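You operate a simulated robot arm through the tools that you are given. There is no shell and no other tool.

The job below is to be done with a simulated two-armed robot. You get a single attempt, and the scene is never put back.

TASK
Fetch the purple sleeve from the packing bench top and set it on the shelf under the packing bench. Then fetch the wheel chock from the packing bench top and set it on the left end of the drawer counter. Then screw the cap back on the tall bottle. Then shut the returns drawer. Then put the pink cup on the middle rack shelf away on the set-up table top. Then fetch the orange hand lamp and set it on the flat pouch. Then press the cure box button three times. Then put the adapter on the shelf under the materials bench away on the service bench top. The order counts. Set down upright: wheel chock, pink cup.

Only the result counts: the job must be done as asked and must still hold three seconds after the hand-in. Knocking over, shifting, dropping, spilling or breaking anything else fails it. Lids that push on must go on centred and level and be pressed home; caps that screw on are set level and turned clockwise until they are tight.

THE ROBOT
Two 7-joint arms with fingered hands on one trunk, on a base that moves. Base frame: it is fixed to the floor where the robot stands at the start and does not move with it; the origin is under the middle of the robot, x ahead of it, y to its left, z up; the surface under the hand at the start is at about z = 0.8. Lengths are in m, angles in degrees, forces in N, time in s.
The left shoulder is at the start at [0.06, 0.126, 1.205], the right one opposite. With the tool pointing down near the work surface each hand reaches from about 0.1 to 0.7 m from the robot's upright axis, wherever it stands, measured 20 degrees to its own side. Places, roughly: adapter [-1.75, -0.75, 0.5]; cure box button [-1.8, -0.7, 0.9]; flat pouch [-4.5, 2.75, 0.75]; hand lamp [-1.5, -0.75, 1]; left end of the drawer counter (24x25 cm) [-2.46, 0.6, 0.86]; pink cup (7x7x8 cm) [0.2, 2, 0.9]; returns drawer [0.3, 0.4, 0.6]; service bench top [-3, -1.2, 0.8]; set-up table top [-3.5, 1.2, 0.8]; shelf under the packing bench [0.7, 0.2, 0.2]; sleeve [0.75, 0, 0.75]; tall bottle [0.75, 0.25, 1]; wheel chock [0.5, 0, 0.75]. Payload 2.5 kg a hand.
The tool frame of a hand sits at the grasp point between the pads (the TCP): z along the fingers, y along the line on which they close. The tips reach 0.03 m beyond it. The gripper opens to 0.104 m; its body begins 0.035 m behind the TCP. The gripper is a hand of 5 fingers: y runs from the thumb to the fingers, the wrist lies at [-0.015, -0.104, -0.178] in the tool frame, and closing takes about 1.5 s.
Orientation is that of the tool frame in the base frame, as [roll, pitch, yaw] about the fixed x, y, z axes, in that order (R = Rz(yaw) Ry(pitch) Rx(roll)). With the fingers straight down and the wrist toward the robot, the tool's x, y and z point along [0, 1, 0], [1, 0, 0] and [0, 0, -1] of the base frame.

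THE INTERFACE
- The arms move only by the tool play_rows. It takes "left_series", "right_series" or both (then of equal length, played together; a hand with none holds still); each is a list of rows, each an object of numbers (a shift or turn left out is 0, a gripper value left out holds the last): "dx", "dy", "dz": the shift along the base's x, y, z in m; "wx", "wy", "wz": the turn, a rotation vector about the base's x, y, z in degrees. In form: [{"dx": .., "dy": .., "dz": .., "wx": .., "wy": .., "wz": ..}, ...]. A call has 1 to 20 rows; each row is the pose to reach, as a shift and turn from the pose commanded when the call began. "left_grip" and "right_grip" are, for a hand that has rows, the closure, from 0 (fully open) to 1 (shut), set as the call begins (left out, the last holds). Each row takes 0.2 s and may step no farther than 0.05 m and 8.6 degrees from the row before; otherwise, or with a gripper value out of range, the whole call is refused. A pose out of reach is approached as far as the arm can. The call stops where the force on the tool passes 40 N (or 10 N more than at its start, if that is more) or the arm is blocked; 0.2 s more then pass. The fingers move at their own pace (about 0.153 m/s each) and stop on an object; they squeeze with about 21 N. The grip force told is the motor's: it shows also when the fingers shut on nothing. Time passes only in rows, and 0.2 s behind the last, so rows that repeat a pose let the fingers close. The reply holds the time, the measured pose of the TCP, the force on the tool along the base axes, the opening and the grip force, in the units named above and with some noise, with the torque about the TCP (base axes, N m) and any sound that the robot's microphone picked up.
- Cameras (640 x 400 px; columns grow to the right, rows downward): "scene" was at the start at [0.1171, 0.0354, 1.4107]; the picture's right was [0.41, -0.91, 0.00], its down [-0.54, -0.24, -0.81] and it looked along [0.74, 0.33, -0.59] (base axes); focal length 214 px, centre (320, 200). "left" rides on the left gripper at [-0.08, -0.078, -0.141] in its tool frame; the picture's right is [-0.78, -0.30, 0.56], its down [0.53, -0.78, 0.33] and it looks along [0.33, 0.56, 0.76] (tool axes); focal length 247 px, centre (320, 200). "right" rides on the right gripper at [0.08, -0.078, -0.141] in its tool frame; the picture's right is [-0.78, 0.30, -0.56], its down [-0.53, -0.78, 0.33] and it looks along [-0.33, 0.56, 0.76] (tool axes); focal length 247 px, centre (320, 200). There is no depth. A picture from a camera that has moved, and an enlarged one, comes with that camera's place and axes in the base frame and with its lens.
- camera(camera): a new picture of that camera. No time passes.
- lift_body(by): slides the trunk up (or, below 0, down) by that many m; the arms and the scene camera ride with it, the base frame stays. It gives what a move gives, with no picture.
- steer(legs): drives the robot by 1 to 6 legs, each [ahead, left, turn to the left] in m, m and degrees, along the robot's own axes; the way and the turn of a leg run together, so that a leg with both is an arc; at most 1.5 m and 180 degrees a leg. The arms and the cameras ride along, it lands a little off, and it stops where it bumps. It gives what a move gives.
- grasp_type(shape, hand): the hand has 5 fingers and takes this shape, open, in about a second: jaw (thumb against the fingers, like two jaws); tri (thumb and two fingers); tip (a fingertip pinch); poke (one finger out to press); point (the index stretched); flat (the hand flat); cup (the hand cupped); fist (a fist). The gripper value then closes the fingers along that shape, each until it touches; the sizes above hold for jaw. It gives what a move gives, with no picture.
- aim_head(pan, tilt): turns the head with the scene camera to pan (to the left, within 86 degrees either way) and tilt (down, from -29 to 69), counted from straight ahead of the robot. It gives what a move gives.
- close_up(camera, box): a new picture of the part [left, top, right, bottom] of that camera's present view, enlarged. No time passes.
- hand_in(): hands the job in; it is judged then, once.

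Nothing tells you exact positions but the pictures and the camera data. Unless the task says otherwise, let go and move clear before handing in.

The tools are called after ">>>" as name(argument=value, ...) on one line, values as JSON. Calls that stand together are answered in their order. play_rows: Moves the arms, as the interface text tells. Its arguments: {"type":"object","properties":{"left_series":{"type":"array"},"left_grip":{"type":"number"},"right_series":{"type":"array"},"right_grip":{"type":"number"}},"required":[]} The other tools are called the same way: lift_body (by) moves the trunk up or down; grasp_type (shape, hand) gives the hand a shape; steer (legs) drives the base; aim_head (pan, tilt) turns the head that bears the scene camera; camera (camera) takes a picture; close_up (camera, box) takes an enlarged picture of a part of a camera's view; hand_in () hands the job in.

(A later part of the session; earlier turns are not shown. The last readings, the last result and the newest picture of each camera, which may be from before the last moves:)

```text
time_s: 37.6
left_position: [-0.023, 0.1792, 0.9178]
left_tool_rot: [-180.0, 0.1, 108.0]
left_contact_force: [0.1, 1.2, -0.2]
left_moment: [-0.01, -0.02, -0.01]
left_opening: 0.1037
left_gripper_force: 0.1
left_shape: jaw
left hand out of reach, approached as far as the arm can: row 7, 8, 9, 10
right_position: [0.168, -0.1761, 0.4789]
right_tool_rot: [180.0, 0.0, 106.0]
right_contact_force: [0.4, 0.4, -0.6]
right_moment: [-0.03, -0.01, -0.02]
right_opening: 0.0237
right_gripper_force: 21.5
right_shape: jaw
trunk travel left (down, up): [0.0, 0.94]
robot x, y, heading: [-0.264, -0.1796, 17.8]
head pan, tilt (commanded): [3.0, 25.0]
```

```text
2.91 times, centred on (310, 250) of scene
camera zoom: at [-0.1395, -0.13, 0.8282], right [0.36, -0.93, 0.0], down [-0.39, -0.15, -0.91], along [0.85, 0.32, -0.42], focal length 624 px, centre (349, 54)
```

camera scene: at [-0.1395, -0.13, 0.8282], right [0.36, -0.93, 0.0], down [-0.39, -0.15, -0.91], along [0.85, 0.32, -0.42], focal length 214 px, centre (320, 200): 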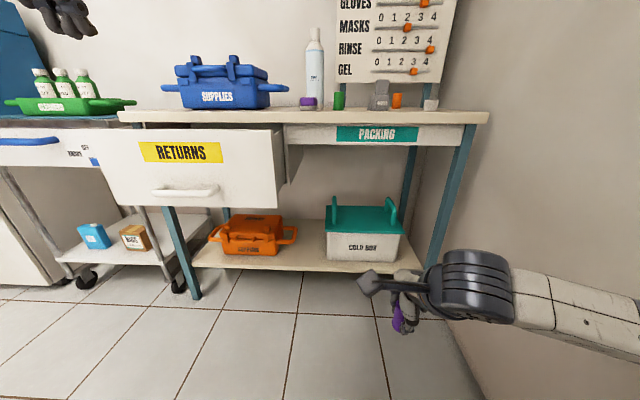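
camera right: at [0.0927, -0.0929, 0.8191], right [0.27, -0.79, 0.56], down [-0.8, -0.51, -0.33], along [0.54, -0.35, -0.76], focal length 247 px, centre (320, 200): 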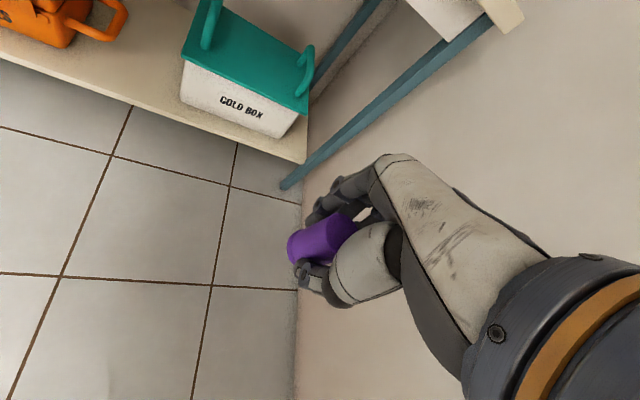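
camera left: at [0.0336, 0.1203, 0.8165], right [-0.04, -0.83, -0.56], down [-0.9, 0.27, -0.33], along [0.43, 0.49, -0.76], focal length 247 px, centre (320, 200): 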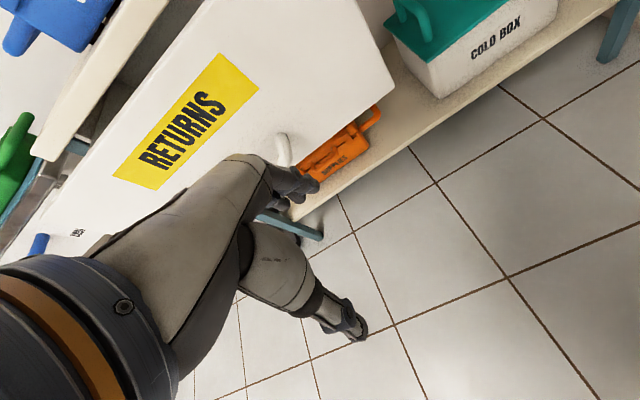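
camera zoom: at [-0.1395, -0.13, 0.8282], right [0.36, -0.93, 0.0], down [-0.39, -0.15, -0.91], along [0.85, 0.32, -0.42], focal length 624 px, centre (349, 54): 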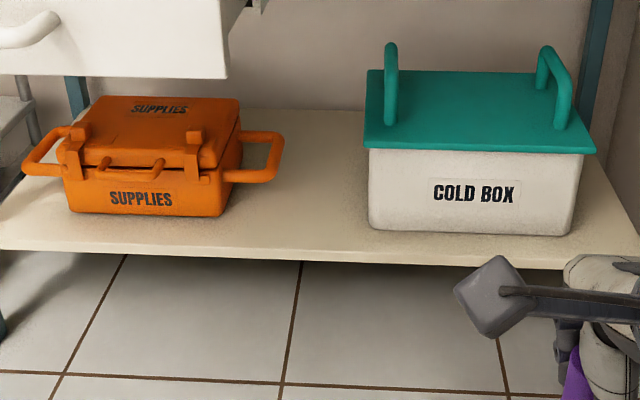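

The shelf is at z≈0.18, front edge about 0.52 m along the bench normal, gap centre near base [0.557, 0.178]. I drive in 0.3 m and 0.06 m left.

>>> steer(legs=[[0.15, 0.06, 0], [0.15, 0, 0]])

>>> aim_head(pan=0, tilt=45)

>>> camera(camera="scene")

```text
time_s: 40.0
left_position: [0.2426, 0.3301, 0.9177]
left_tool_rot: [-179.9, 0.1, 107.9]
left_contact_force: [0.2, 0.3, -0.2]
left_moment: [0.03, 0.01, -0.01]
left_opening: 0.1042
left_gripper_force: 0.2
left_shape: jaw
right_position: [0.435, -0.0258, 0.4792]
right_tool_rot: [-180.0, 0.0, 106.0]
right_contact_force: [-0.4, -0.1, -0.9]
right_moment: [0.03, 0.01, 0.02]
right_opening: 0.0238
right_gripper_force: 20.7
right_shape: jaw
trunk travel left (down, up): [0.0, 0.94]
robot x, y, heading: [0.0063, -0.0247, 17.8]
head pan, tilt (commanded): [3.0, 25.0]
```

```text
time_s: 40.8
left_position: [0.2427, 0.3291, 0.9186]
left_tool_rot: [-180.0, 0.0, 108.0]
left_contact_force: [0.1, 0.1, 0.2]
left_moment: [-0.03, -0.04, -0.01]
left_opening: 0.1037
left_gripper_force: 0.1
left_shape: jaw
right_position: [0.4341, -0.0257, 0.4801]
right_tool_rot: [-179.9, -0.1, 106.0]
right_contact_force: [0.3, 0.3, 0.1]
right_moment: [-0.02, 0.03, -0.01]
right_opening: 0.0234
right_gripper_force: 21.0
right_shape: jaw
trunk travel left (down, up): [0.0, 0.94]
robot x, y, heading: [0.0075, -0.029, 17.7]
head pan, tilt (commanded): [0.0, 45.0]
```

```text
taken
camera scene: at [0.1191, 0.012, 0.7977], right [0.31, -0.95, 0.0], down [-0.67, -0.22, -0.71], along [0.67, 0.22, -0.71], focal length 214 px, centre (320, 200)
```

scene: 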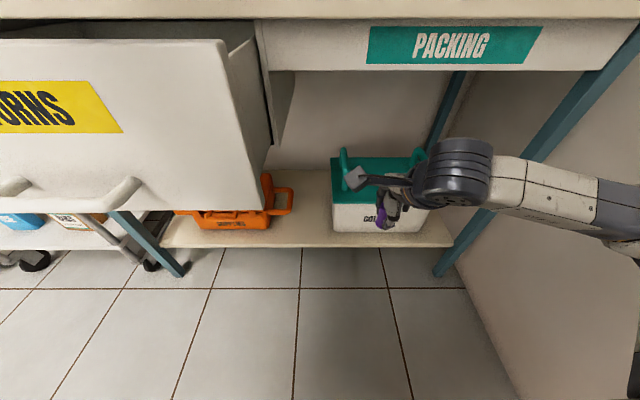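

>>> play_rows(right_series=[{"dx": -0.006, "dy": 0.025, "dz": -0.03}, {"dx": -0.012, "dy": 0.05, "dz": -0.06}, {"dx": -0.018, "dy": 0.08, "dz": -0.09}, {"dx": -0.024, "dy": 0.11, "dz": -0.12}, {"dx": -0.03, "dy": 0.135, "dz": -0.15}, {"dx": -0.0335, "dy": 0.152, "dz": -0.18}, {"dx": 0.005, "dy": 0.165, "dz": -0.18}, {"dx": 0.045, "dy": 0.178, "dz": -0.18}, {"dx": 0.085, "dy": 0.191, "dz": -0.18}, {"dx": 0.1232, "dy": 0.2037, "dz": -0.18}, {"dx": 0.1232, "dy": 0.2037, "dz": -0.18}])

>>> camera(camera="scene")

>>> camera(camera="right")

```text
time_s: 43.2
left_position: [0.2424, 0.3302, 0.9183]
left_tool_rot: [180.0, -0.1, 108.0]
left_contact_force: [0.0, -0.3, -0.2]
left_moment: [-0.03, 0.01, 0.0]
left_opening: 0.104
left_gripper_force: 0.0
left_shape: jaw
right_position: [0.5577, 0.1778, 0.2983]
right_tool_rot: [-180.0, -0.1, 106.0]
right_contact_force: [0.1, -0.4, -0.5]
right_moment: [-0.01, -0.02, 0.02]
right_opening: 0.0235
right_gripper_force: 20.8
right_shape: jaw
trunk travel left (down, up): [0.0, 0.94]
robot x, y, heading: [0.0081, -0.0245, 17.9]
head pan, tilt (commanded): [0.0, 45.0]
```

```text
taken
camera scene: at [0.119, 0.012, 0.7976], right [0.31, -0.95, 0.0], down [-0.67, -0.22, -0.71], along [0.67, 0.22, -0.71], focal length 214 px, centre (320, 200)
```

scene: 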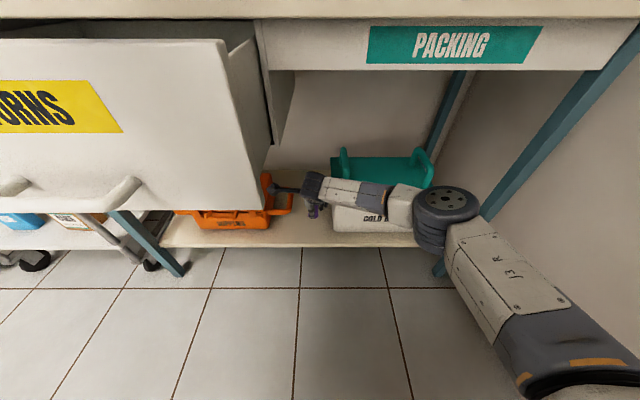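

```text
taken
camera right: at [0.4606, 0.2343, 0.4391], right [0.5, -0.66, 0.56], down [-0.6, -0.73, -0.33], along [0.63, -0.17, -0.76], focal length 247 px, centre (320, 200)
```

right: 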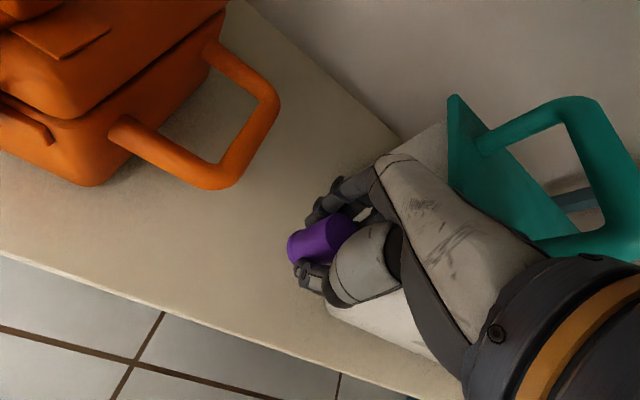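

The forearm passes clear in front of the cold box and the gap fits. I lower towards the shelf.

>>> play_rows(right_series=[{"dz": -0.03}, {"dz": -0.055}, {"dz": -0.068}, {"dz": -0.074}, {"dz": -0.074}])

>>> camera(camera="right")

>>> close_up(camera="scene", box=[240, 140, 480, 280])

```text
time_s: 44.4
left_position: [0.2409, 0.3277, 0.9185]
left_tool_rot: [179.8, -0.1, 108.0]
left_contact_force: [0.8, -0.1, -0.2]
left_moment: [-0.01, 0.0, 0.0]
left_opening: 0.1037
left_gripper_force: 0.0
left_shape: jaw
right_position: [0.5596, 0.1803, 0.2323]
right_tool_rot: [179.3, -0.2, 106.1]
right_contact_force: [-5.7, -1.3, 34.0]
right_moment: [-0.1, 0.17, -0.06]
right_opening: 0.0271
right_gripper_force: 20.4
right_shape: jaw
trunk travel left (down, up): [0.0, 0.94]
robot x, y, heading: [0.0071, -0.0267, 18.0]
head pan, tilt (commanded): [0.0, 45.0]
```

```text
taken
camera right: at [0.462, 0.2354, 0.3712], right [0.49, -0.67, 0.56], down [-0.59, -0.73, -0.34], along [0.63, -0.16, -0.76], focal length 247 px, centre (320, 200)
```

right: 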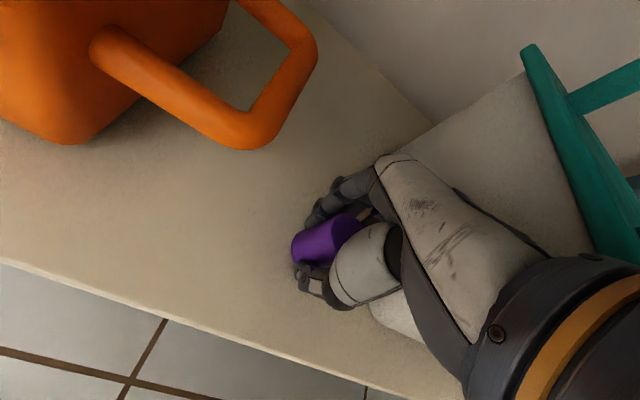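

```text
2.67 times, centred on (360, 210) of scene
camera zoom: at [0.1174, 0.0114, 0.7983], right [0.31, -0.95, 0.0], down [-0.67, -0.22, -0.71], along [0.68, 0.22, -0.7], focal length 572 px, centre (213, 173)
```

zoom: 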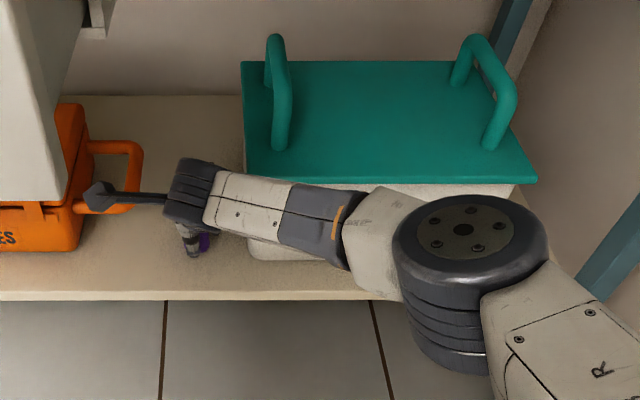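

The sleeve is on the shelf with a firm push (34 N), so I ease up a little and then open the hand.

>>> play_rows(right_series=[{"dz": 0.004}, {"dz": 0.008}, {"dz": 0.008}])

>>> close_up(camera="right", box=[240, 150, 440, 330])

```text
time_s: 45.2
left_position: [0.2426, 0.3276, 0.9174]
left_tool_rot: [180.0, 0.0, 108.0]
left_contact_force: [-0.5, 0.5, -0.9]
left_moment: [0.04, 0.05, 0.01]
left_opening: 0.1039
left_gripper_force: 0.1
left_shape: jaw
right_position: [0.5591, 0.1774, 0.234]
right_tool_rot: [-179.9, -0.1, 106.0]
right_contact_force: [1.6, 6.0, 12.4]
right_moment: [0.17, -0.12, 0.04]
right_opening: 0.0259
right_gripper_force: 21.0
right_shape: jaw
trunk travel left (down, up): [0.0, 0.94]
robot x, y, heading: [0.0093, -0.0256, 18.2]
head pan, tilt (commanded): [0.0, 45.0]
```

```text
2.22 times, centred on (340, 240) of right
camera zoom: at [0.4612, 0.234, 0.3739], right [0.5, -0.66, 0.56], down [-0.6, -0.73, -0.33], along [0.63, -0.17, -0.76], focal length 549 px, centre (276, 111)
```

zoom: 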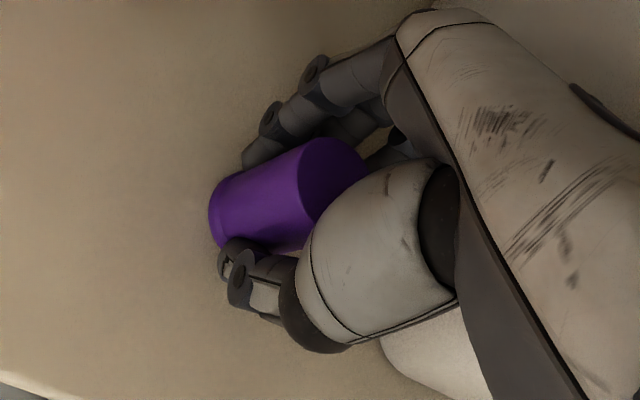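

>>> play_rows(right_series=[{"dz": 0.003}, {"dz": 0.003}])

>>> play_rows(right_series=[{"dz": 0}, {"dz": 0}, {"dz": 0}, {"dz": 0}, {"dz": 0}, {"dz": 0}, {"dz": 0}], right_grip=0.0)

>>> camera(camera="right")

```text
time_s: 45.8
left_position: [0.2424, 0.3291, 0.9188]
left_tool_rot: [-180.0, 0.0, 108.0]
left_contact_force: [0.5, 0.5, 0.2]
left_moment: [0.0, 0.0, -0.01]
left_opening: 0.1035
left_gripper_force: 0.0
left_shape: jaw
right_position: [0.5592, 0.1769, 0.2351]
right_tool_rot: [-179.9, 0.1, 106.0]
right_contact_force: [-0.5, 0.1, 1.3]
right_moment: [0.01, -0.02, 0.01]
right_opening: 0.025
right_gripper_force: 21.4
right_shape: jaw
trunk travel left (down, up): [0.0, 0.94]
robot x, y, heading: [0.007, -0.0267, 18.0]
head pan, tilt (commanded): [0.0, 45.0]
```

```text
time_s: 47.4
left_position: [0.2434, 0.3294, 0.9186]
left_tool_rot: [-180.0, 0.0, 108.0]
left_contact_force: [0.2, -0.9, -0.8]
left_moment: [0.01, 0.0, -0.01]
left_opening: 0.1038
left_gripper_force: 0.1
left_shape: jaw
right_position: [0.5575, 0.1777, 0.2362]
right_tool_rot: [180.0, 0.0, 106.0]
right_contact_force: [0.3, 0.9, 0.7]
right_moment: [-0.01, 0.02, 0.02]
right_opening: 0.1035
right_gripper_force: 0.1
right_shape: jaw
trunk travel left (down, up): [0.0, 0.94]
robot x, y, heading: [0.0088, -0.0297, 17.9]
head pan, tilt (commanded): [0.0, 45.0]
```

```text
taken
camera right: at [0.4611, 0.2342, 0.3765], right [0.5, -0.66, 0.56], down [-0.6, -0.73, -0.33], along [0.63, -0.17, -0.76], focal length 247 px, centre (320, 200)
```

right: 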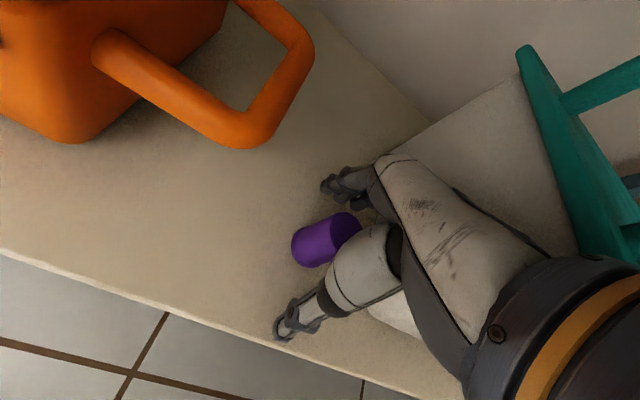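

Released and the sleeve stands. I raise straight up, pull out and back away.

>>> play_rows(right_series=[{"dz": 0.02}, {"dz": 0.045}, {"dz": 0.075}, {"dz": 0.085}, {"dx": -0.04, "dy": -0.013, "dz": 0.085}, {"dx": -0.08, "dy": -0.026, "dz": 0.085}, {"dx": -0.12, "dy": -0.039, "dz": 0.085}, {"dx": -0.157, "dy": -0.052, "dz": 0.085}, {"dx": -0.15, "dy": -0.09, "dz": 0.105}, {"dx": -0.14, "dy": -0.13, "dz": 0.125}, {"dx": -0.13, "dy": -0.17, "dz": 0.145}, {"dx": -0.125, "dy": -0.2, "dz": 0.18}])

>>> camera(camera="scene")

>>> steer(legs=[[-0.35, 0, 0]])

>>> aim_head(pan=5, tilt=30)

>>> camera(camera="scene")

```text
time_s: 50.0
left_position: [0.2434, 0.3287, 0.9179]
left_tool_rot: [-180.0, 0.0, 108.0]
left_contact_force: [-0.3, 0.2, 0.9]
left_moment: [0.01, -0.01, 0.04]
left_opening: 0.1038
left_gripper_force: 0.0
left_shape: jaw
right_position: [0.4316, -0.0214, 0.4168]
right_tool_rot: [180.0, 0.0, 106.0]
right_contact_force: [-1.4, 0.0, -0.4]
right_moment: [0.01, 0.0, -0.02]
right_opening: 0.1038
right_gripper_force: 0.1
right_shape: jaw
trunk travel left (down, up): [0.0, 0.94]
robot x, y, heading: [0.0088, -0.024, 17.7]
head pan, tilt (commanded): [0.0, 45.0]
```

```text
taken
camera scene: at [0.1191, 0.0121, 0.7976], right [0.31, -0.95, 0.0], down [-0.67, -0.22, -0.71], along [0.67, 0.22, -0.71], focal length 214 px, centre (320, 200)
```

scene: 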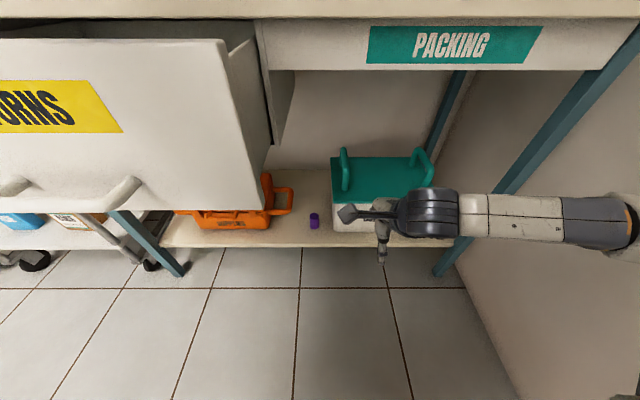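

```text
time_s: 52.3
left_position: [-0.0887, 0.2216, 0.9185]
left_tool_rot: [180.0, 0.0, 107.9]
left_contact_force: [-1.0, 0.3, -0.1]
left_moment: [-0.01, 0.01, -0.02]
left_opening: 0.1037
left_gripper_force: 0.0
left_shape: jaw
right_position: [0.1004, -0.1288, 0.4167]
right_tool_rot: [180.0, 0.0, 106.0]
right_contact_force: [0.5, -0.8, 0.8]
right_moment: [-0.03, 0.0, -0.04]
right_opening: 0.1036
right_gripper_force: 0.0
right_shape: jaw
trunk travel left (down, up): [0.0, 0.94]
robot x, y, heading: [-0.3251, -0.1349, 17.8]
head pan, tilt (commanded): [0.0, 45.0]
```

```text
time_s: 53.0
left_position: [-0.088, 0.2224, 0.9171]
left_tool_rot: [180.0, 0.1, 108.1]
left_contact_force: [0.1, 0.0, 0.0]
left_moment: [0.02, 0.0, 0.04]
left_opening: 0.1038
left_gripper_force: 0.0
left_shape: jaw
right_position: [0.0999, -0.1304, 0.4169]
right_tool_rot: [180.0, 0.0, 105.9]
right_contact_force: [-0.6, 1.1, -0.5]
right_moment: [0.0, -0.02, -0.03]
right_opening: 0.1038
right_gripper_force: 0.0
right_shape: jaw
trunk travel left (down, up): [0.0, 0.94]
robot x, y, heading: [-0.3233, -0.1314, 18.0]
head pan, tilt (commanded): [5.0, 30.0]
```

```text
taken
camera scene: at [-0.2065, -0.0851, 0.8202], right [0.39, -0.92, 0.0], down [-0.46, -0.2, -0.87], along [0.8, 0.34, -0.5], focal length 214 px, centre (320, 200)
```

scene: 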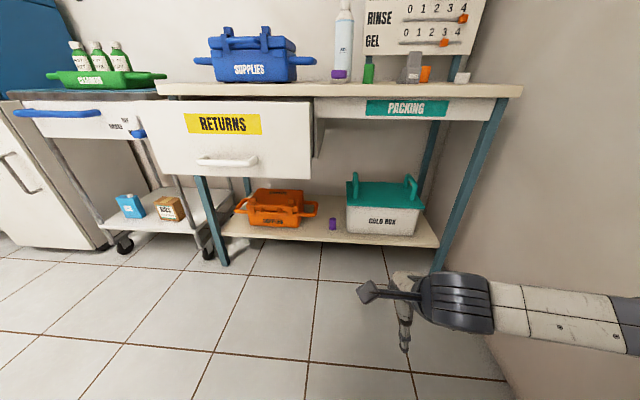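

The sleeve stands on the shelf. Now I raise the trunk and approach the bench again for the wheel chock.

>>> lift_body(by=0.4)

>>> lift_body(by=0.2)

>>> steer(legs=[[0.38, -0.05, 0]])

>>> aim_head(pan=-15, tilt=55)

>>> camera(camera="scene")

>>> camera(camera="right")

```text
time_s: 56.9
left_position: [-0.089, 0.2226, 1.3188]
left_tool_rot: [180.0, 0.0, 108.0]
left_contact_force: [0.2, 0.1, -1.0]
left_moment: [0.02, 0.01, -0.03]
left_opening: 0.1039
left_gripper_force: 0.2
left_shape: jaw
right_position: [0.0998, -0.1297, 0.8172]
right_tool_rot: [-179.9, 0.0, 106.0]
right_contact_force: [0.2, -0.1, 0.0]
right_moment: [-0.01, -0.03, -0.01]
right_opening: 0.1037
right_gripper_force: 0.0
right_shape: jaw
trunk travel left (down, up): [-0.4, 0.54]
robot x, y, heading: [-0.325, -0.1324, 18.0]
head pan, tilt (commanded): [5.0, 30.0]
```

```text
time_s: 59.0
left_position: [-0.0878, 0.2233, 1.5174]
left_tool_rot: [-179.9, 0.0, 107.9]
left_contact_force: [-0.9, -0.2, 0.6]
left_moment: [-0.03, 0.04, 0.01]
left_opening: 0.1039
left_gripper_force: 0.1
left_shape: jaw
right_position: [0.1022, -0.1289, 1.0163]
right_tool_rot: [-180.0, 0.0, 106.0]
right_contact_force: [-0.2, -0.2, 0.0]
right_moment: [-0.02, 0.0, 0.0]
right_opening: 0.104
right_gripper_force: 0.0
right_shape: jaw
trunk travel left (down, up): [-0.6, 0.34]
robot x, y, heading: [-0.3224, -0.132, 18.0]
head pan, tilt (commanded): [5.0, 30.0]
```

```text
time_s: 61.5
left_position: [0.2903, 0.2924, 1.519]
left_tool_rot: [179.9, -0.1, 107.9]
left_contact_force: [0.6, -0.3, -0.6]
left_moment: [0.0, 0.04, 0.01]
left_opening: 0.1037
left_gripper_force: 0.1
left_shape: jaw
right_position: [0.4792, -0.0609, 1.0164]
right_tool_rot: [180.0, 0.0, 105.9]
right_contact_force: [0.3, 0.5, -0.4]
right_moment: [0.0, -0.01, 0.0]
right_opening: 0.1037
right_gripper_force: 0.0
right_shape: jaw
trunk travel left (down, up): [-0.6, 0.34]
robot x, y, heading: [0.0522, -0.0621, 17.9]
head pan, tilt (commanded): [5.0, 30.0]
```

```text
time_s: 62.4
left_position: [0.2905, 0.2912, 1.5179]
left_tool_rot: [179.9, 0.0, 107.9]
left_contact_force: [-0.3, -0.5, 0.7]
left_moment: [0.0, -0.01, 0.01]
left_opening: 0.104
left_gripper_force: 0.1
left_shape: jaw
right_position: [0.4799, -0.0592, 1.0168]
right_tool_rot: [-180.0, 0.0, 105.9]
right_contact_force: [0.1, -0.7, -0.5]
right_moment: [0.0, -0.01, 0.01]
right_opening: 0.1042
right_gripper_force: 0.0
right_shape: jaw
trunk travel left (down, up): [-0.6, 0.34]
robot x, y, heading: [0.0517, -0.0643, 17.5]
head pan, tilt (commanded): [-15.0, 55.0]
```

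```text
taken
camera scene: at [0.1605, -0.0471, 1.3843], right [0.05, -1.0, 0.0], down [-0.82, -0.04, -0.57], along [0.57, 0.03, -0.82], focal length 214 px, centre (320, 200)
```

scene: 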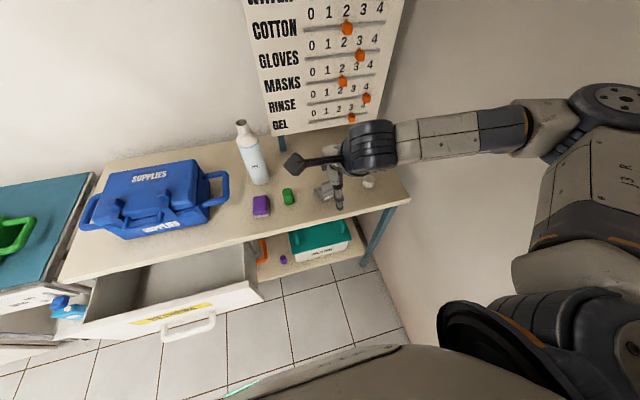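

```text
taken
camera right: at [0.3815, -0.004, 1.157], right [0.5, -0.67, 0.56], down [-0.6, -0.73, -0.33], along [0.63, -0.17, -0.76], focal length 247 px, centre (320, 200)
```

right: 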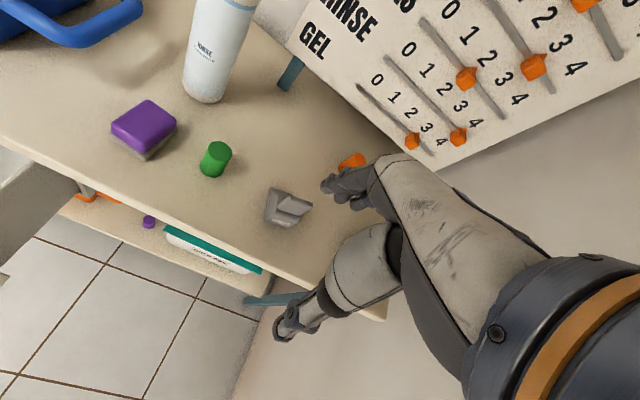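

>>> close_up(camera="right", box=[230, 160, 350, 250])

>>> close_up(camera="scene", box=[270, 150, 400, 230])

```text
4.44 times, centred on (290, 205) of right
camera zoom: at [0.3815, -0.004, 1.157], right [0.5, -0.67, 0.56], down [-0.6, -0.73, -0.33], along [0.63, -0.17, -0.76], focal length 1098 px, centre (453, 178)
```

zoom: 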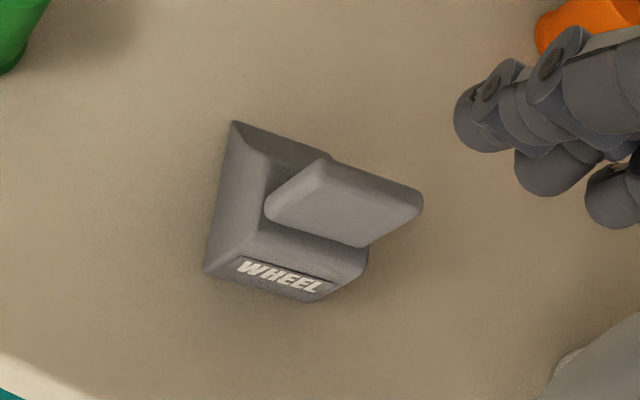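

```text
4.92 times, centred on (335, 190) of scene
camera zoom: at [0.1605, -0.0471, 1.3843], right [0.05, -1.0, 0.0], down [-0.82, -0.04, -0.57], along [0.57, 0.03, -0.82], focal length 1056 px, centre (246, 249)
```

zoom: 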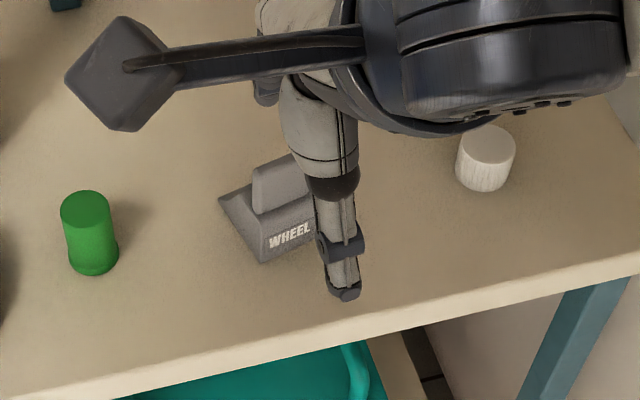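

>>> close_up(camera="right", box=[260, 178, 320, 234])

>>> camera(camera="left")

```text
7.14 times, centred on (290, 206) of right
camera zoom: at [0.3815, -0.004, 1.157], right [0.5, -0.67, 0.56], down [-0.6, -0.73, -0.33], along [0.63, -0.17, -0.76], focal length 1764 px, centre (534, 157)
```

zoom: 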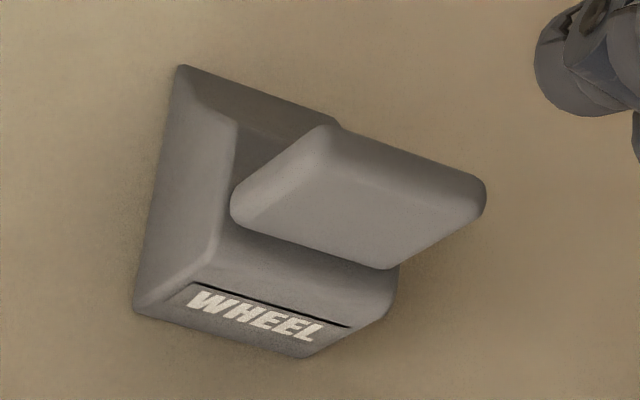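

```text
taken
camera left: at [0.2408, 0.1919, 1.6596], right [-0.04, -0.83, -0.56], down [-0.9, 0.27, -0.33], along [0.43, 0.49, -0.76], focal length 247 px, centre (320, 200)
```

left: 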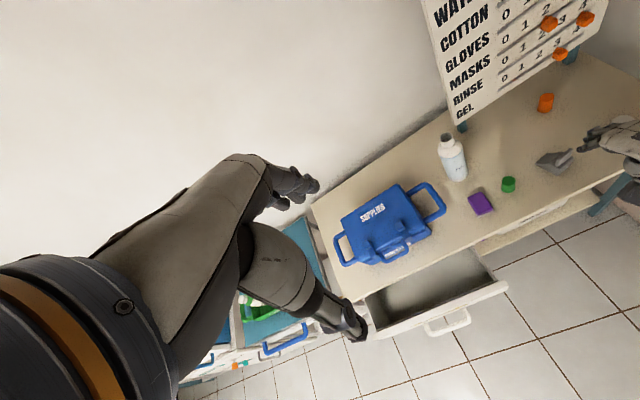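

The chock is a wedge with an upright plate on it, turned about 30° in the base frame. I lower my viewpoint to see its profile before grasping.

>>> play_rows(right_series=[{"dx": -0.04, "dy": -0.013}, {"dx": -0.08, "dy": -0.03}, {"dx": -0.12, "dy": -0.05}, {"dx": -0.16, "dy": -0.07}])

>>> lift_body(by=-0.3)

>>> aim_head(pan=-30, tilt=30)

>>> camera(camera="scene")

```text
time_s: 63.4
left_position: [0.2907, 0.2935, 1.5178]
left_tool_rot: [-179.9, 0.1, 107.9]
left_contact_force: [-0.3, 0.0, -0.1]
left_moment: [0.0, -0.04, -0.04]
left_opening: 0.1039
left_gripper_force: 0.0
left_shape: jaw
right_position: [0.4219, -0.0522, 1.0177]
right_tool_rot: [-180.0, 0.1, 105.8]
right_contact_force: [-0.5, -0.2, 0.0]
right_moment: [-0.01, 0.01, 0.01]
right_opening: 0.1036
right_gripper_force: 0.1
right_shape: jaw
right hand out of reach, approached as far as the arm can: row 2, 3, 4
trunk travel left (down, up): [-0.6, 0.34]
robot x, y, heading: [0.053, -0.0617, 17.8]
head pan, tilt (commanded): [-15.0, 55.0]
```

```text
time_s: 66.4
left_position: [0.2895, 0.2918, 1.2185]
left_tool_rot: [180.0, -0.1, 107.9]
left_contact_force: [-0.2, 1.1, 0.0]
left_moment: [-0.02, -0.01, -0.01]
left_opening: 0.1038
left_gripper_force: 0.0
left_shape: jaw
right_position: [0.423, -0.053, 0.7178]
right_tool_rot: [-179.9, 0.1, 105.9]
right_contact_force: [0.8, 0.2, -0.7]
right_moment: [0.04, 0.0, -0.01]
right_opening: 0.1037
right_gripper_force: 0.1
right_shape: jaw
trunk travel left (down, up): [-0.3, 0.64]
robot x, y, heading: [0.0526, -0.0637, 17.7]
head pan, tilt (commanded): [-15.0, 55.0]
```

```text
time_s: 67.2
left_position: [0.2903, 0.2909, 1.2182]
left_tool_rot: [180.0, 0.0, 107.8]
left_contact_force: [0.1, 0.4, -0.2]
left_moment: [-0.02, 0.01, -0.03]
left_opening: 0.1039
left_gripper_force: 0.1
left_shape: jaw
right_position: [0.422, -0.053, 0.7175]
right_tool_rot: [180.0, 0.0, 105.9]
right_contact_force: [0.4, 1.1, 0.1]
right_moment: [0.0, 0.0, 0.0]
right_opening: 0.104
right_gripper_force: 0.0
right_shape: jaw
trunk travel left (down, up): [-0.3, 0.64]
robot x, y, heading: [0.0535, -0.0615, 17.9]
head pan, tilt (commanded): [-30.0, 30.0]
```

```text
taken
camera scene: at [0.1768, -0.0697, 1.1202], right [-0.21, -0.98, 0.0], down [-0.49, 0.1, -0.87], along [0.85, -0.18, -0.5], focal length 214 px, centre (320, 200)
```

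scene: 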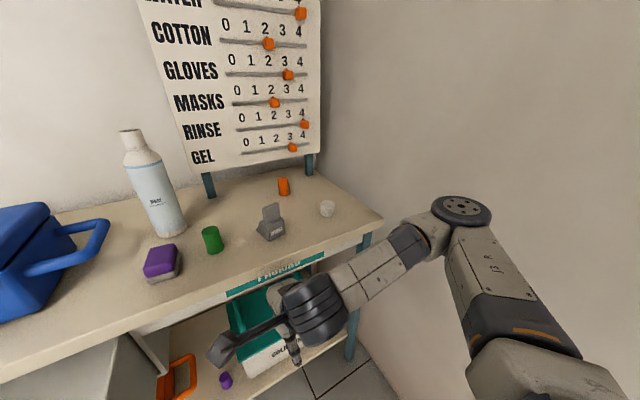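

>>> close_up(camera="scene", box=[235, 180, 355, 255])

```text
5.33 times, centred on (295, 218) of scene
camera zoom: at [0.1768, -0.0697, 1.1202], right [-0.21, -0.98, 0.0], down [-0.49, 0.1, -0.87], along [0.85, -0.18, -0.5], focal length 1144 px, centre (453, 107)
```

zoom: 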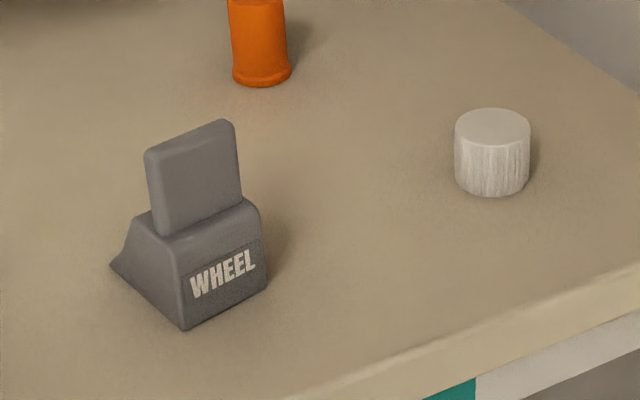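

The chock's upright plate is clear now: its top is centred near [0.60, -0.045, 0.87], and it faces along yaw 30°. I raise the trunk again and bring the right hand above it.

>>> lift_body(by=0.3)

>>> play_rows(right_series=[{"dx": 0.02, "wz": 4}, {"dx": 0.02, "wz": 4}])

```text
time_s: 70.2
left_position: [0.2906, 0.2913, 1.5176]
left_tool_rot: [180.0, 0.0, 108.0]
left_contact_force: [-1.1, -0.6, 0.3]
left_moment: [0.0, -0.01, 0.02]
left_opening: 0.1037
left_gripper_force: 0.1
left_shape: jaw
right_position: [0.4226, -0.0522, 1.0169]
right_tool_rot: [-180.0, -0.1, 105.9]
right_contact_force: [0.3, -0.3, 0.5]
right_moment: [0.01, -0.02, -0.01]
right_opening: 0.1038
right_gripper_force: 0.1
right_shape: jaw
trunk travel left (down, up): [-0.6, 0.34]
robot x, y, heading: [0.0504, -0.0668, 17.8]
head pan, tilt (commanded): [-30.0, 30.0]
```

```text
time_s: 70.8
left_position: [0.2902, 0.2908, 1.5177]
left_tool_rot: [-179.9, 0.0, 108.0]
left_contact_force: [0.5, -0.2, 0.5]
left_moment: [-0.04, -0.02, -0.03]
left_opening: 0.1036
left_gripper_force: 0.0
left_shape: jaw
right_position: [0.4427, -0.0528, 1.0176]
right_tool_rot: [-180.0, 0.0, 110.1]
right_contact_force: [0.3, -0.7, -0.6]
right_moment: [0.0, -0.01, 0.01]
right_opening: 0.1039
right_gripper_force: 0.1
right_shape: jaw
trunk travel left (down, up): [-0.6, 0.34]
robot x, y, heading: [0.0518, -0.0616, 17.9]
head pan, tilt (commanded): [-30.0, 30.0]
```

>>> play_rows(right_series=[{"dx": 0.04, "dy": 0.002, "wz": 4}, {"dx": 0.08, "dy": 0.004, "wz": 8}, {"dx": 0.12, "dy": 0.006, "dz": -0.02, "wz": 10.4}, {"dx": 0.157, "dy": 0.008, "dz": -0.045, "wz": 10.4}, {"dx": 0.157, "dy": 0.008, "dz": -0.065, "wz": 10.4}, {"dx": 0.157, "dy": 0.008, "dz": -0.065, "wz": 10.4}])

>>> camera(camera="right")

>>> close_up(camera="right", box=[200, 200, 400, 340])

```text
time_s: 72.2
left_position: [0.2889, 0.291, 1.5174]
left_tool_rot: [179.9, 0.0, 107.8]
left_contact_force: [-0.3, -0.2, 0.3]
left_moment: [0.0, 0.0, -0.02]
left_opening: 0.1037
left_gripper_force: 0.0
left_shape: jaw
right_position: [0.6012, -0.0438, 0.9519]
right_tool_rot: [-180.0, 0.0, 120.3]
right_contact_force: [-0.1, 1.0, 0.4]
right_moment: [0.07, 0.0, 0.01]
right_opening: 0.1036
right_gripper_force: 0.0
right_shape: jaw
trunk travel left (down, up): [-0.6, 0.34]
robot x, y, heading: [0.0518, -0.0649, 17.8]
head pan, tilt (commanded): [-30.0, 30.0]
```

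```text
taken
camera right: at [0.4927, -0.013, 1.0916], right [0.65, -0.52, 0.56], down [-0.4, -0.85, -0.33], along [0.65, -0.01, -0.76], focal length 247 px, centre (320, 200)
```

right: 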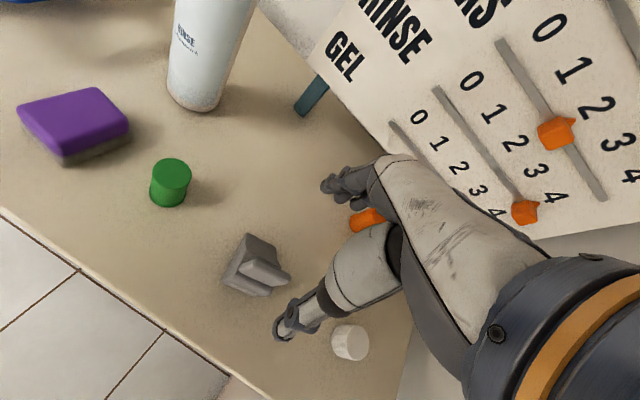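

```text
2.86 times, centred on (300, 270) of right
camera zoom: at [0.4927, -0.013, 1.0916], right [0.65, -0.52, 0.56], down [-0.4, -0.85, -0.33], along [0.65, -0.01, -0.76], focal length 706 px, centre (377, 0)
```

zoom: 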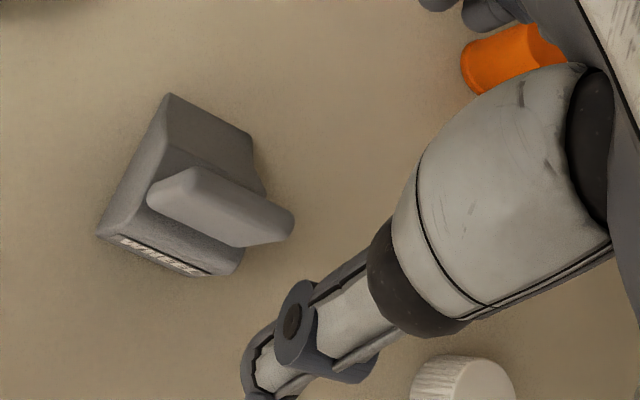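

The plate's centre comes out at about [0.586, -0.045] with its top at 0.878. I lower onto it and close.

>>> play_rows(right_series=[{"dx": -0.014, "dy": -0.001, "dz": -0.03}, {"dx": -0.014, "dy": -0.001, "dz": -0.06}, {"dx": -0.014, "dy": -0.001, "dz": -0.077}, {"dx": -0.014, "dy": -0.001, "dz": -0.077}])

>>> close_up(camera="right", box=[220, 160, 420, 350])

>>> close_up(camera="scene", box=[200, 200, 400, 400])

```text
time_s: 73.2
left_position: [0.2905, 0.2917, 1.5175]
left_tool_rot: [-180.0, 0.0, 107.9]
left_contact_force: [0.4, -0.2, 0.7]
left_moment: [0.01, -0.04, 0.01]
left_opening: 0.1043
left_gripper_force: 0.0
left_shape: jaw
right_position: [0.5869, -0.0437, 0.8751]
right_tool_rot: [-179.9, 0.1, 120.3]
right_contact_force: [-1.2, -0.4, 0.3]
right_moment: [-0.03, 0.02, -0.02]
right_opening: 0.1038
right_gripper_force: 0.0
right_shape: jaw
trunk travel left (down, up): [-0.6, 0.34]
robot x, y, heading: [0.0511, -0.0605, 18.1]
head pan, tilt (commanded): [-30.0, 30.0]
```

```text
2.11 times, centred on (320, 255) of right
camera zoom: at [0.4786, -0.0144, 1.0147], right [0.65, -0.52, 0.56], down [-0.4, -0.85, -0.33], along [0.65, -0.01, -0.76], focal length 520 px, centre (320, 84)
```

zoom: 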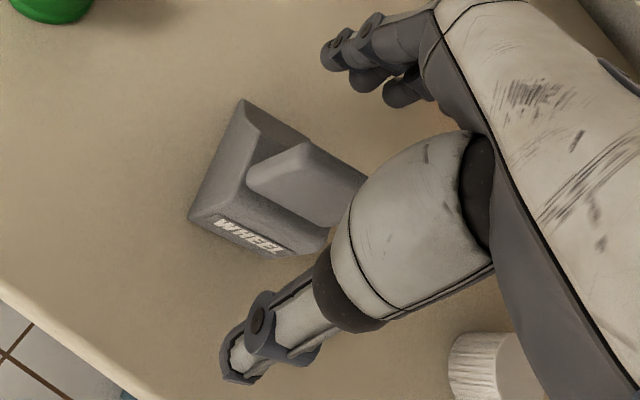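

```text
2.00 times, centred on (300, 300) of scene
camera zoom: at [0.1768, -0.0697, 1.4203], right [-0.21, -0.98, 0.0], down [-0.49, 0.1, -0.87], along [0.85, -0.18, -0.5], focal length 429 px, centre (360, 0)
```

zoom: 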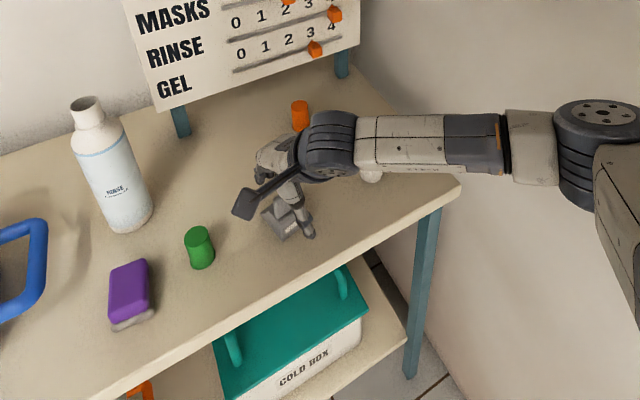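

>>> play_rows(right_series=[{"dz": 0}, {"dz": 0}, {"dz": 0}, {"dz": 0}, {"dz": 0}, {"dz": 0}, {"dz": 0}, {"dz": 0}, {"dz": 0}], right_grip=1.0)

>>> close_up(camera="right", box=[220, 160, 420, 350])

```text
time_s: 75.2
left_position: [0.2908, 0.2916, 1.5187]
left_tool_rot: [-179.9, 0.0, 107.8]
left_contact_force: [-0.7, -0.9, -0.2]
left_moment: [0.01, 0.0, -0.02]
left_opening: 0.1038
left_gripper_force: 0.0
left_shape: jaw
right_position: [0.5861, -0.045, 0.8753]
right_tool_rot: [180.0, 0.0, 120.3]
right_contact_force: [-0.6, 0.6, 0.2]
right_moment: [0.07, -0.01, 0.03]
right_opening: 0.0097
right_gripper_force: 20.9
right_shape: jaw
trunk travel left (down, up): [-0.6, 0.34]
robot x, y, heading: [0.0533, -0.0638, 18.0]
head pan, tilt (commanded): [-30.0, 30.0]
```

```text
2.11 times, centred on (320, 255) of right
camera zoom: at [0.4786, -0.0145, 1.0151], right [0.65, -0.52, 0.56], down [-0.4, -0.85, -0.33], along [0.65, -0.01, -0.76], focal length 520 px, centre (320, 84)
```

zoom: 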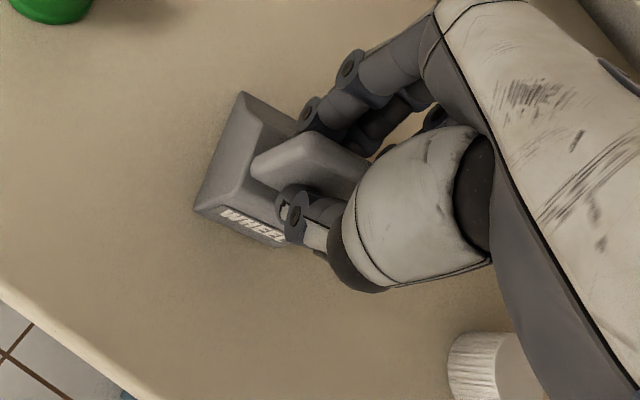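

Held on the plate. I lift it a little and check that it comes up level.

>>> play_rows(right_series=[{"dz": 0.02}, {"dz": 0.05}, {"dz": 0.09}, {"dz": 0.13}, {"dz": 0.15}, {"dz": 0.15}])

>>> camera(camera="right")

>>> close_up(camera="scene", box=[220, 180, 380, 300])

```text
time_s: 76.7
left_position: [0.29, 0.292, 1.5171]
left_tool_rot: [180.0, 0.0, 107.9]
left_contact_force: [-0.4, -0.2, 0.3]
left_moment: [-0.01, 0.03, 0.01]
left_opening: 0.1038
left_gripper_force: 0.0
left_shape: jaw
right_position: [0.5858, -0.0451, 1.0259]
right_tool_rot: [-179.9, 0.0, 120.4]
right_contact_force: [-0.4, -0.7, -0.8]
right_moment: [-0.02, 0.02, 0.01]
right_opening: 0.0095
right_gripper_force: 21.0
right_shape: jaw
trunk travel left (down, up): [-0.6, 0.34]
robot x, y, heading: [0.0577, -0.0639, 17.8]
head pan, tilt (commanded): [-30.0, 30.0]
```

```text
taken
camera right: at [0.4782, -0.0144, 1.1662], right [0.65, -0.52, 0.56], down [-0.4, -0.85, -0.33], along [0.65, -0.01, -0.76], focal length 247 px, centre (320, 200)
```

right: 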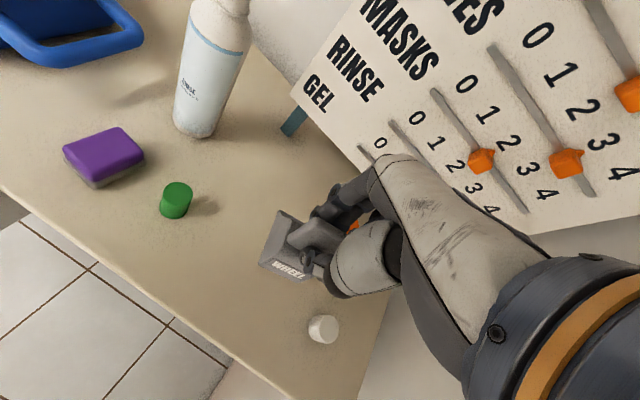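

```text
3.33 times, centred on (300, 240) of scene
camera zoom: at [0.177, -0.0698, 1.4202], right [-0.21, -0.98, 0.0], down [-0.49, 0.1, -0.87], along [0.85, -0.18, -0.5], focal length 715 px, centre (387, 67)
```

zoom: 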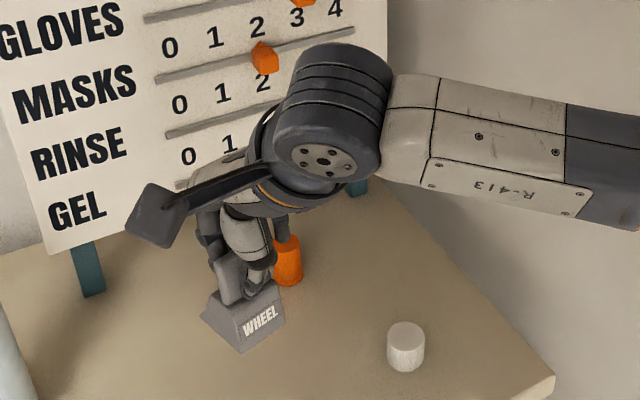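

The chock is held level. I pull it in, back off from the bench and look towards the drawer counter.

>>> play_rows(right_series=[{"dz": 0.045}, {"dx": -0.02, "dy": -0.01, "dz": 0.085}, {"dx": -0.05, "dy": -0.02, "dz": 0.12}, {"dx": -0.08, "dy": -0.03, "dz": 0.12}, {"dx": -0.11, "dy": -0.04, "dz": 0.12}])

>>> steer(legs=[[-0.5, 0.1, 0], [0, 0, 60]])

>>> aim_head(pan=45, tilt=20)

>>> camera(camera="scene")

>>> aim_head(pan=-20, tilt=20)

>>> camera(camera="scene")

```text
time_s: 77.8
left_position: [0.2899, 0.2914, 1.5185]
left_tool_rot: [-180.0, 0.1, 107.8]
left_contact_force: [0.6, -0.1, 0.5]
left_moment: [-0.05, -0.02, 0.01]
left_opening: 0.1036
left_gripper_force: 0.1
left_shape: jaw
right_position: [0.4755, -0.0862, 1.145]
right_tool_rot: [179.9, 0.0, 120.3]
right_contact_force: [0.0, 0.3, -1.5]
right_moment: [-0.04, 0.03, 0.01]
right_opening: 0.0091
right_gripper_force: 21.0
right_shape: jaw
trunk travel left (down, up): [-0.6, 0.34]
robot x, y, heading: [0.0522, -0.064, 18.0]
head pan, tilt (commanded): [-30.0, 30.0]
```

```text
time_s: 83.5
left_position: [-0.6415, 0.2611, 1.5181]
left_tool_rot: [179.9, 0.1, 167.6]
left_contact_force: [0.0, -0.5, 0.0]
left_moment: [0.0, 0.0, 0.0]
left_opening: 0.1039
left_gripper_force: 0.1
left_shape: jaw
right_position: [-0.2212, 0.2308, 1.1435]
right_tool_rot: [-180.0, 0.0, 179.8]
right_contact_force: [-0.5, 0.7, -2.1]
right_moment: [-0.03, 0.01, 0.0]
right_opening: 0.0092
right_gripper_force: 21.2
right_shape: jaw
trunk travel left (down, up): [-0.6, 0.34]
robot x, y, heading: [-0.4552, -0.1229, 77.3]
head pan, tilt (commanded): [-30.0, 30.0]
```

```text
time_s: 85.0
left_position: [-0.641, 0.2617, 1.5175]
left_tool_rot: [-180.0, 0.0, 167.6]
left_contact_force: [-1.1, -0.5, 0.6]
left_moment: [0.03, 0.03, -0.01]
left_opening: 0.104
left_gripper_force: 0.1
left_shape: jaw
right_position: [-0.2214, 0.2307, 1.1445]
right_tool_rot: [180.0, 0.0, 179.8]
right_contact_force: [-0.7, 1.4, -2.1]
right_moment: [-0.01, 0.02, -0.02]
right_opening: 0.0093
right_gripper_force: 21.1
right_shape: jaw
trunk travel left (down, up): [-0.6, 0.34]
robot x, y, heading: [-0.4563, -0.1234, 77.5]
head pan, tilt (commanded): [45.0, 20.0]
```

```text
taken
camera scene: at [-0.4997, -0.0057, 1.4363], right [0.84, 0.54, 0.0], down [0.18, -0.29, -0.94], along [-0.5, 0.79, -0.34], focal length 214 px, centre (320, 200)
```

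scene: 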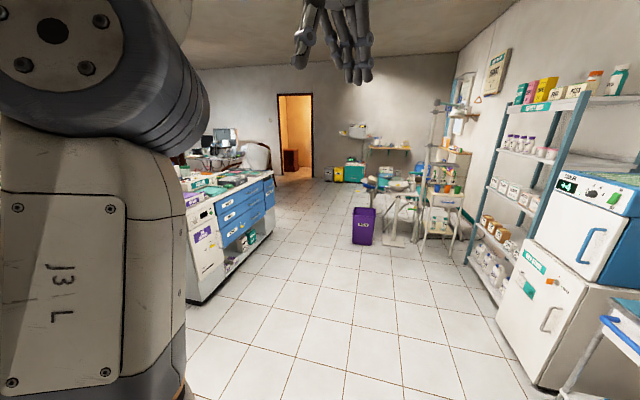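

```text
time_s: 86.3
left_position: [-0.642, 0.2612, 1.519]
left_tool_rot: [179.9, 0.1, 167.4]
left_contact_force: [0.4, -0.5, 0.5]
left_moment: [-0.04, 0.03, 0.02]
left_opening: 0.1038
left_gripper_force: 0.1
left_shape: jaw
right_position: [-0.2207, 0.2299, 1.1444]
right_tool_rot: [-179.9, 0.0, 179.8]
right_contact_force: [-0.8, 0.3, -1.6]
right_moment: [-0.01, -0.02, 0.01]
right_opening: 0.0095
right_gripper_force: 21.7
right_shape: jaw
trunk travel left (down, up): [-0.6, 0.34]
robot x, y, heading: [-0.4565, -0.1213, 77.4]
head pan, tilt (commanded): [-20.0, 20.0]
```

```text
taken
camera scene: at [-0.3998, -0.0058, 1.4363], right [0.84, -0.54, 0.0], down [-0.18, -0.29, -0.94], along [0.51, 0.79, -0.34], focal length 214 px, centre (320, 200)
```

scene: 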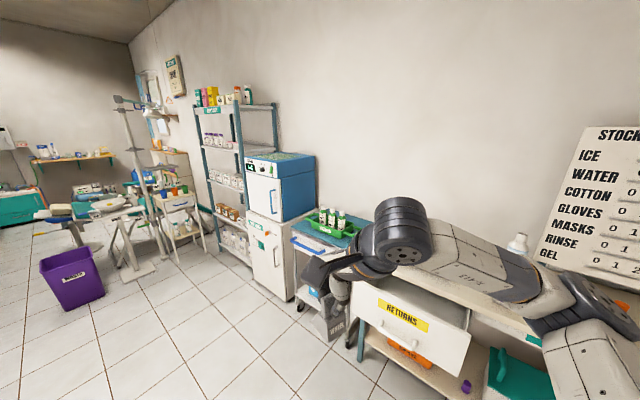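

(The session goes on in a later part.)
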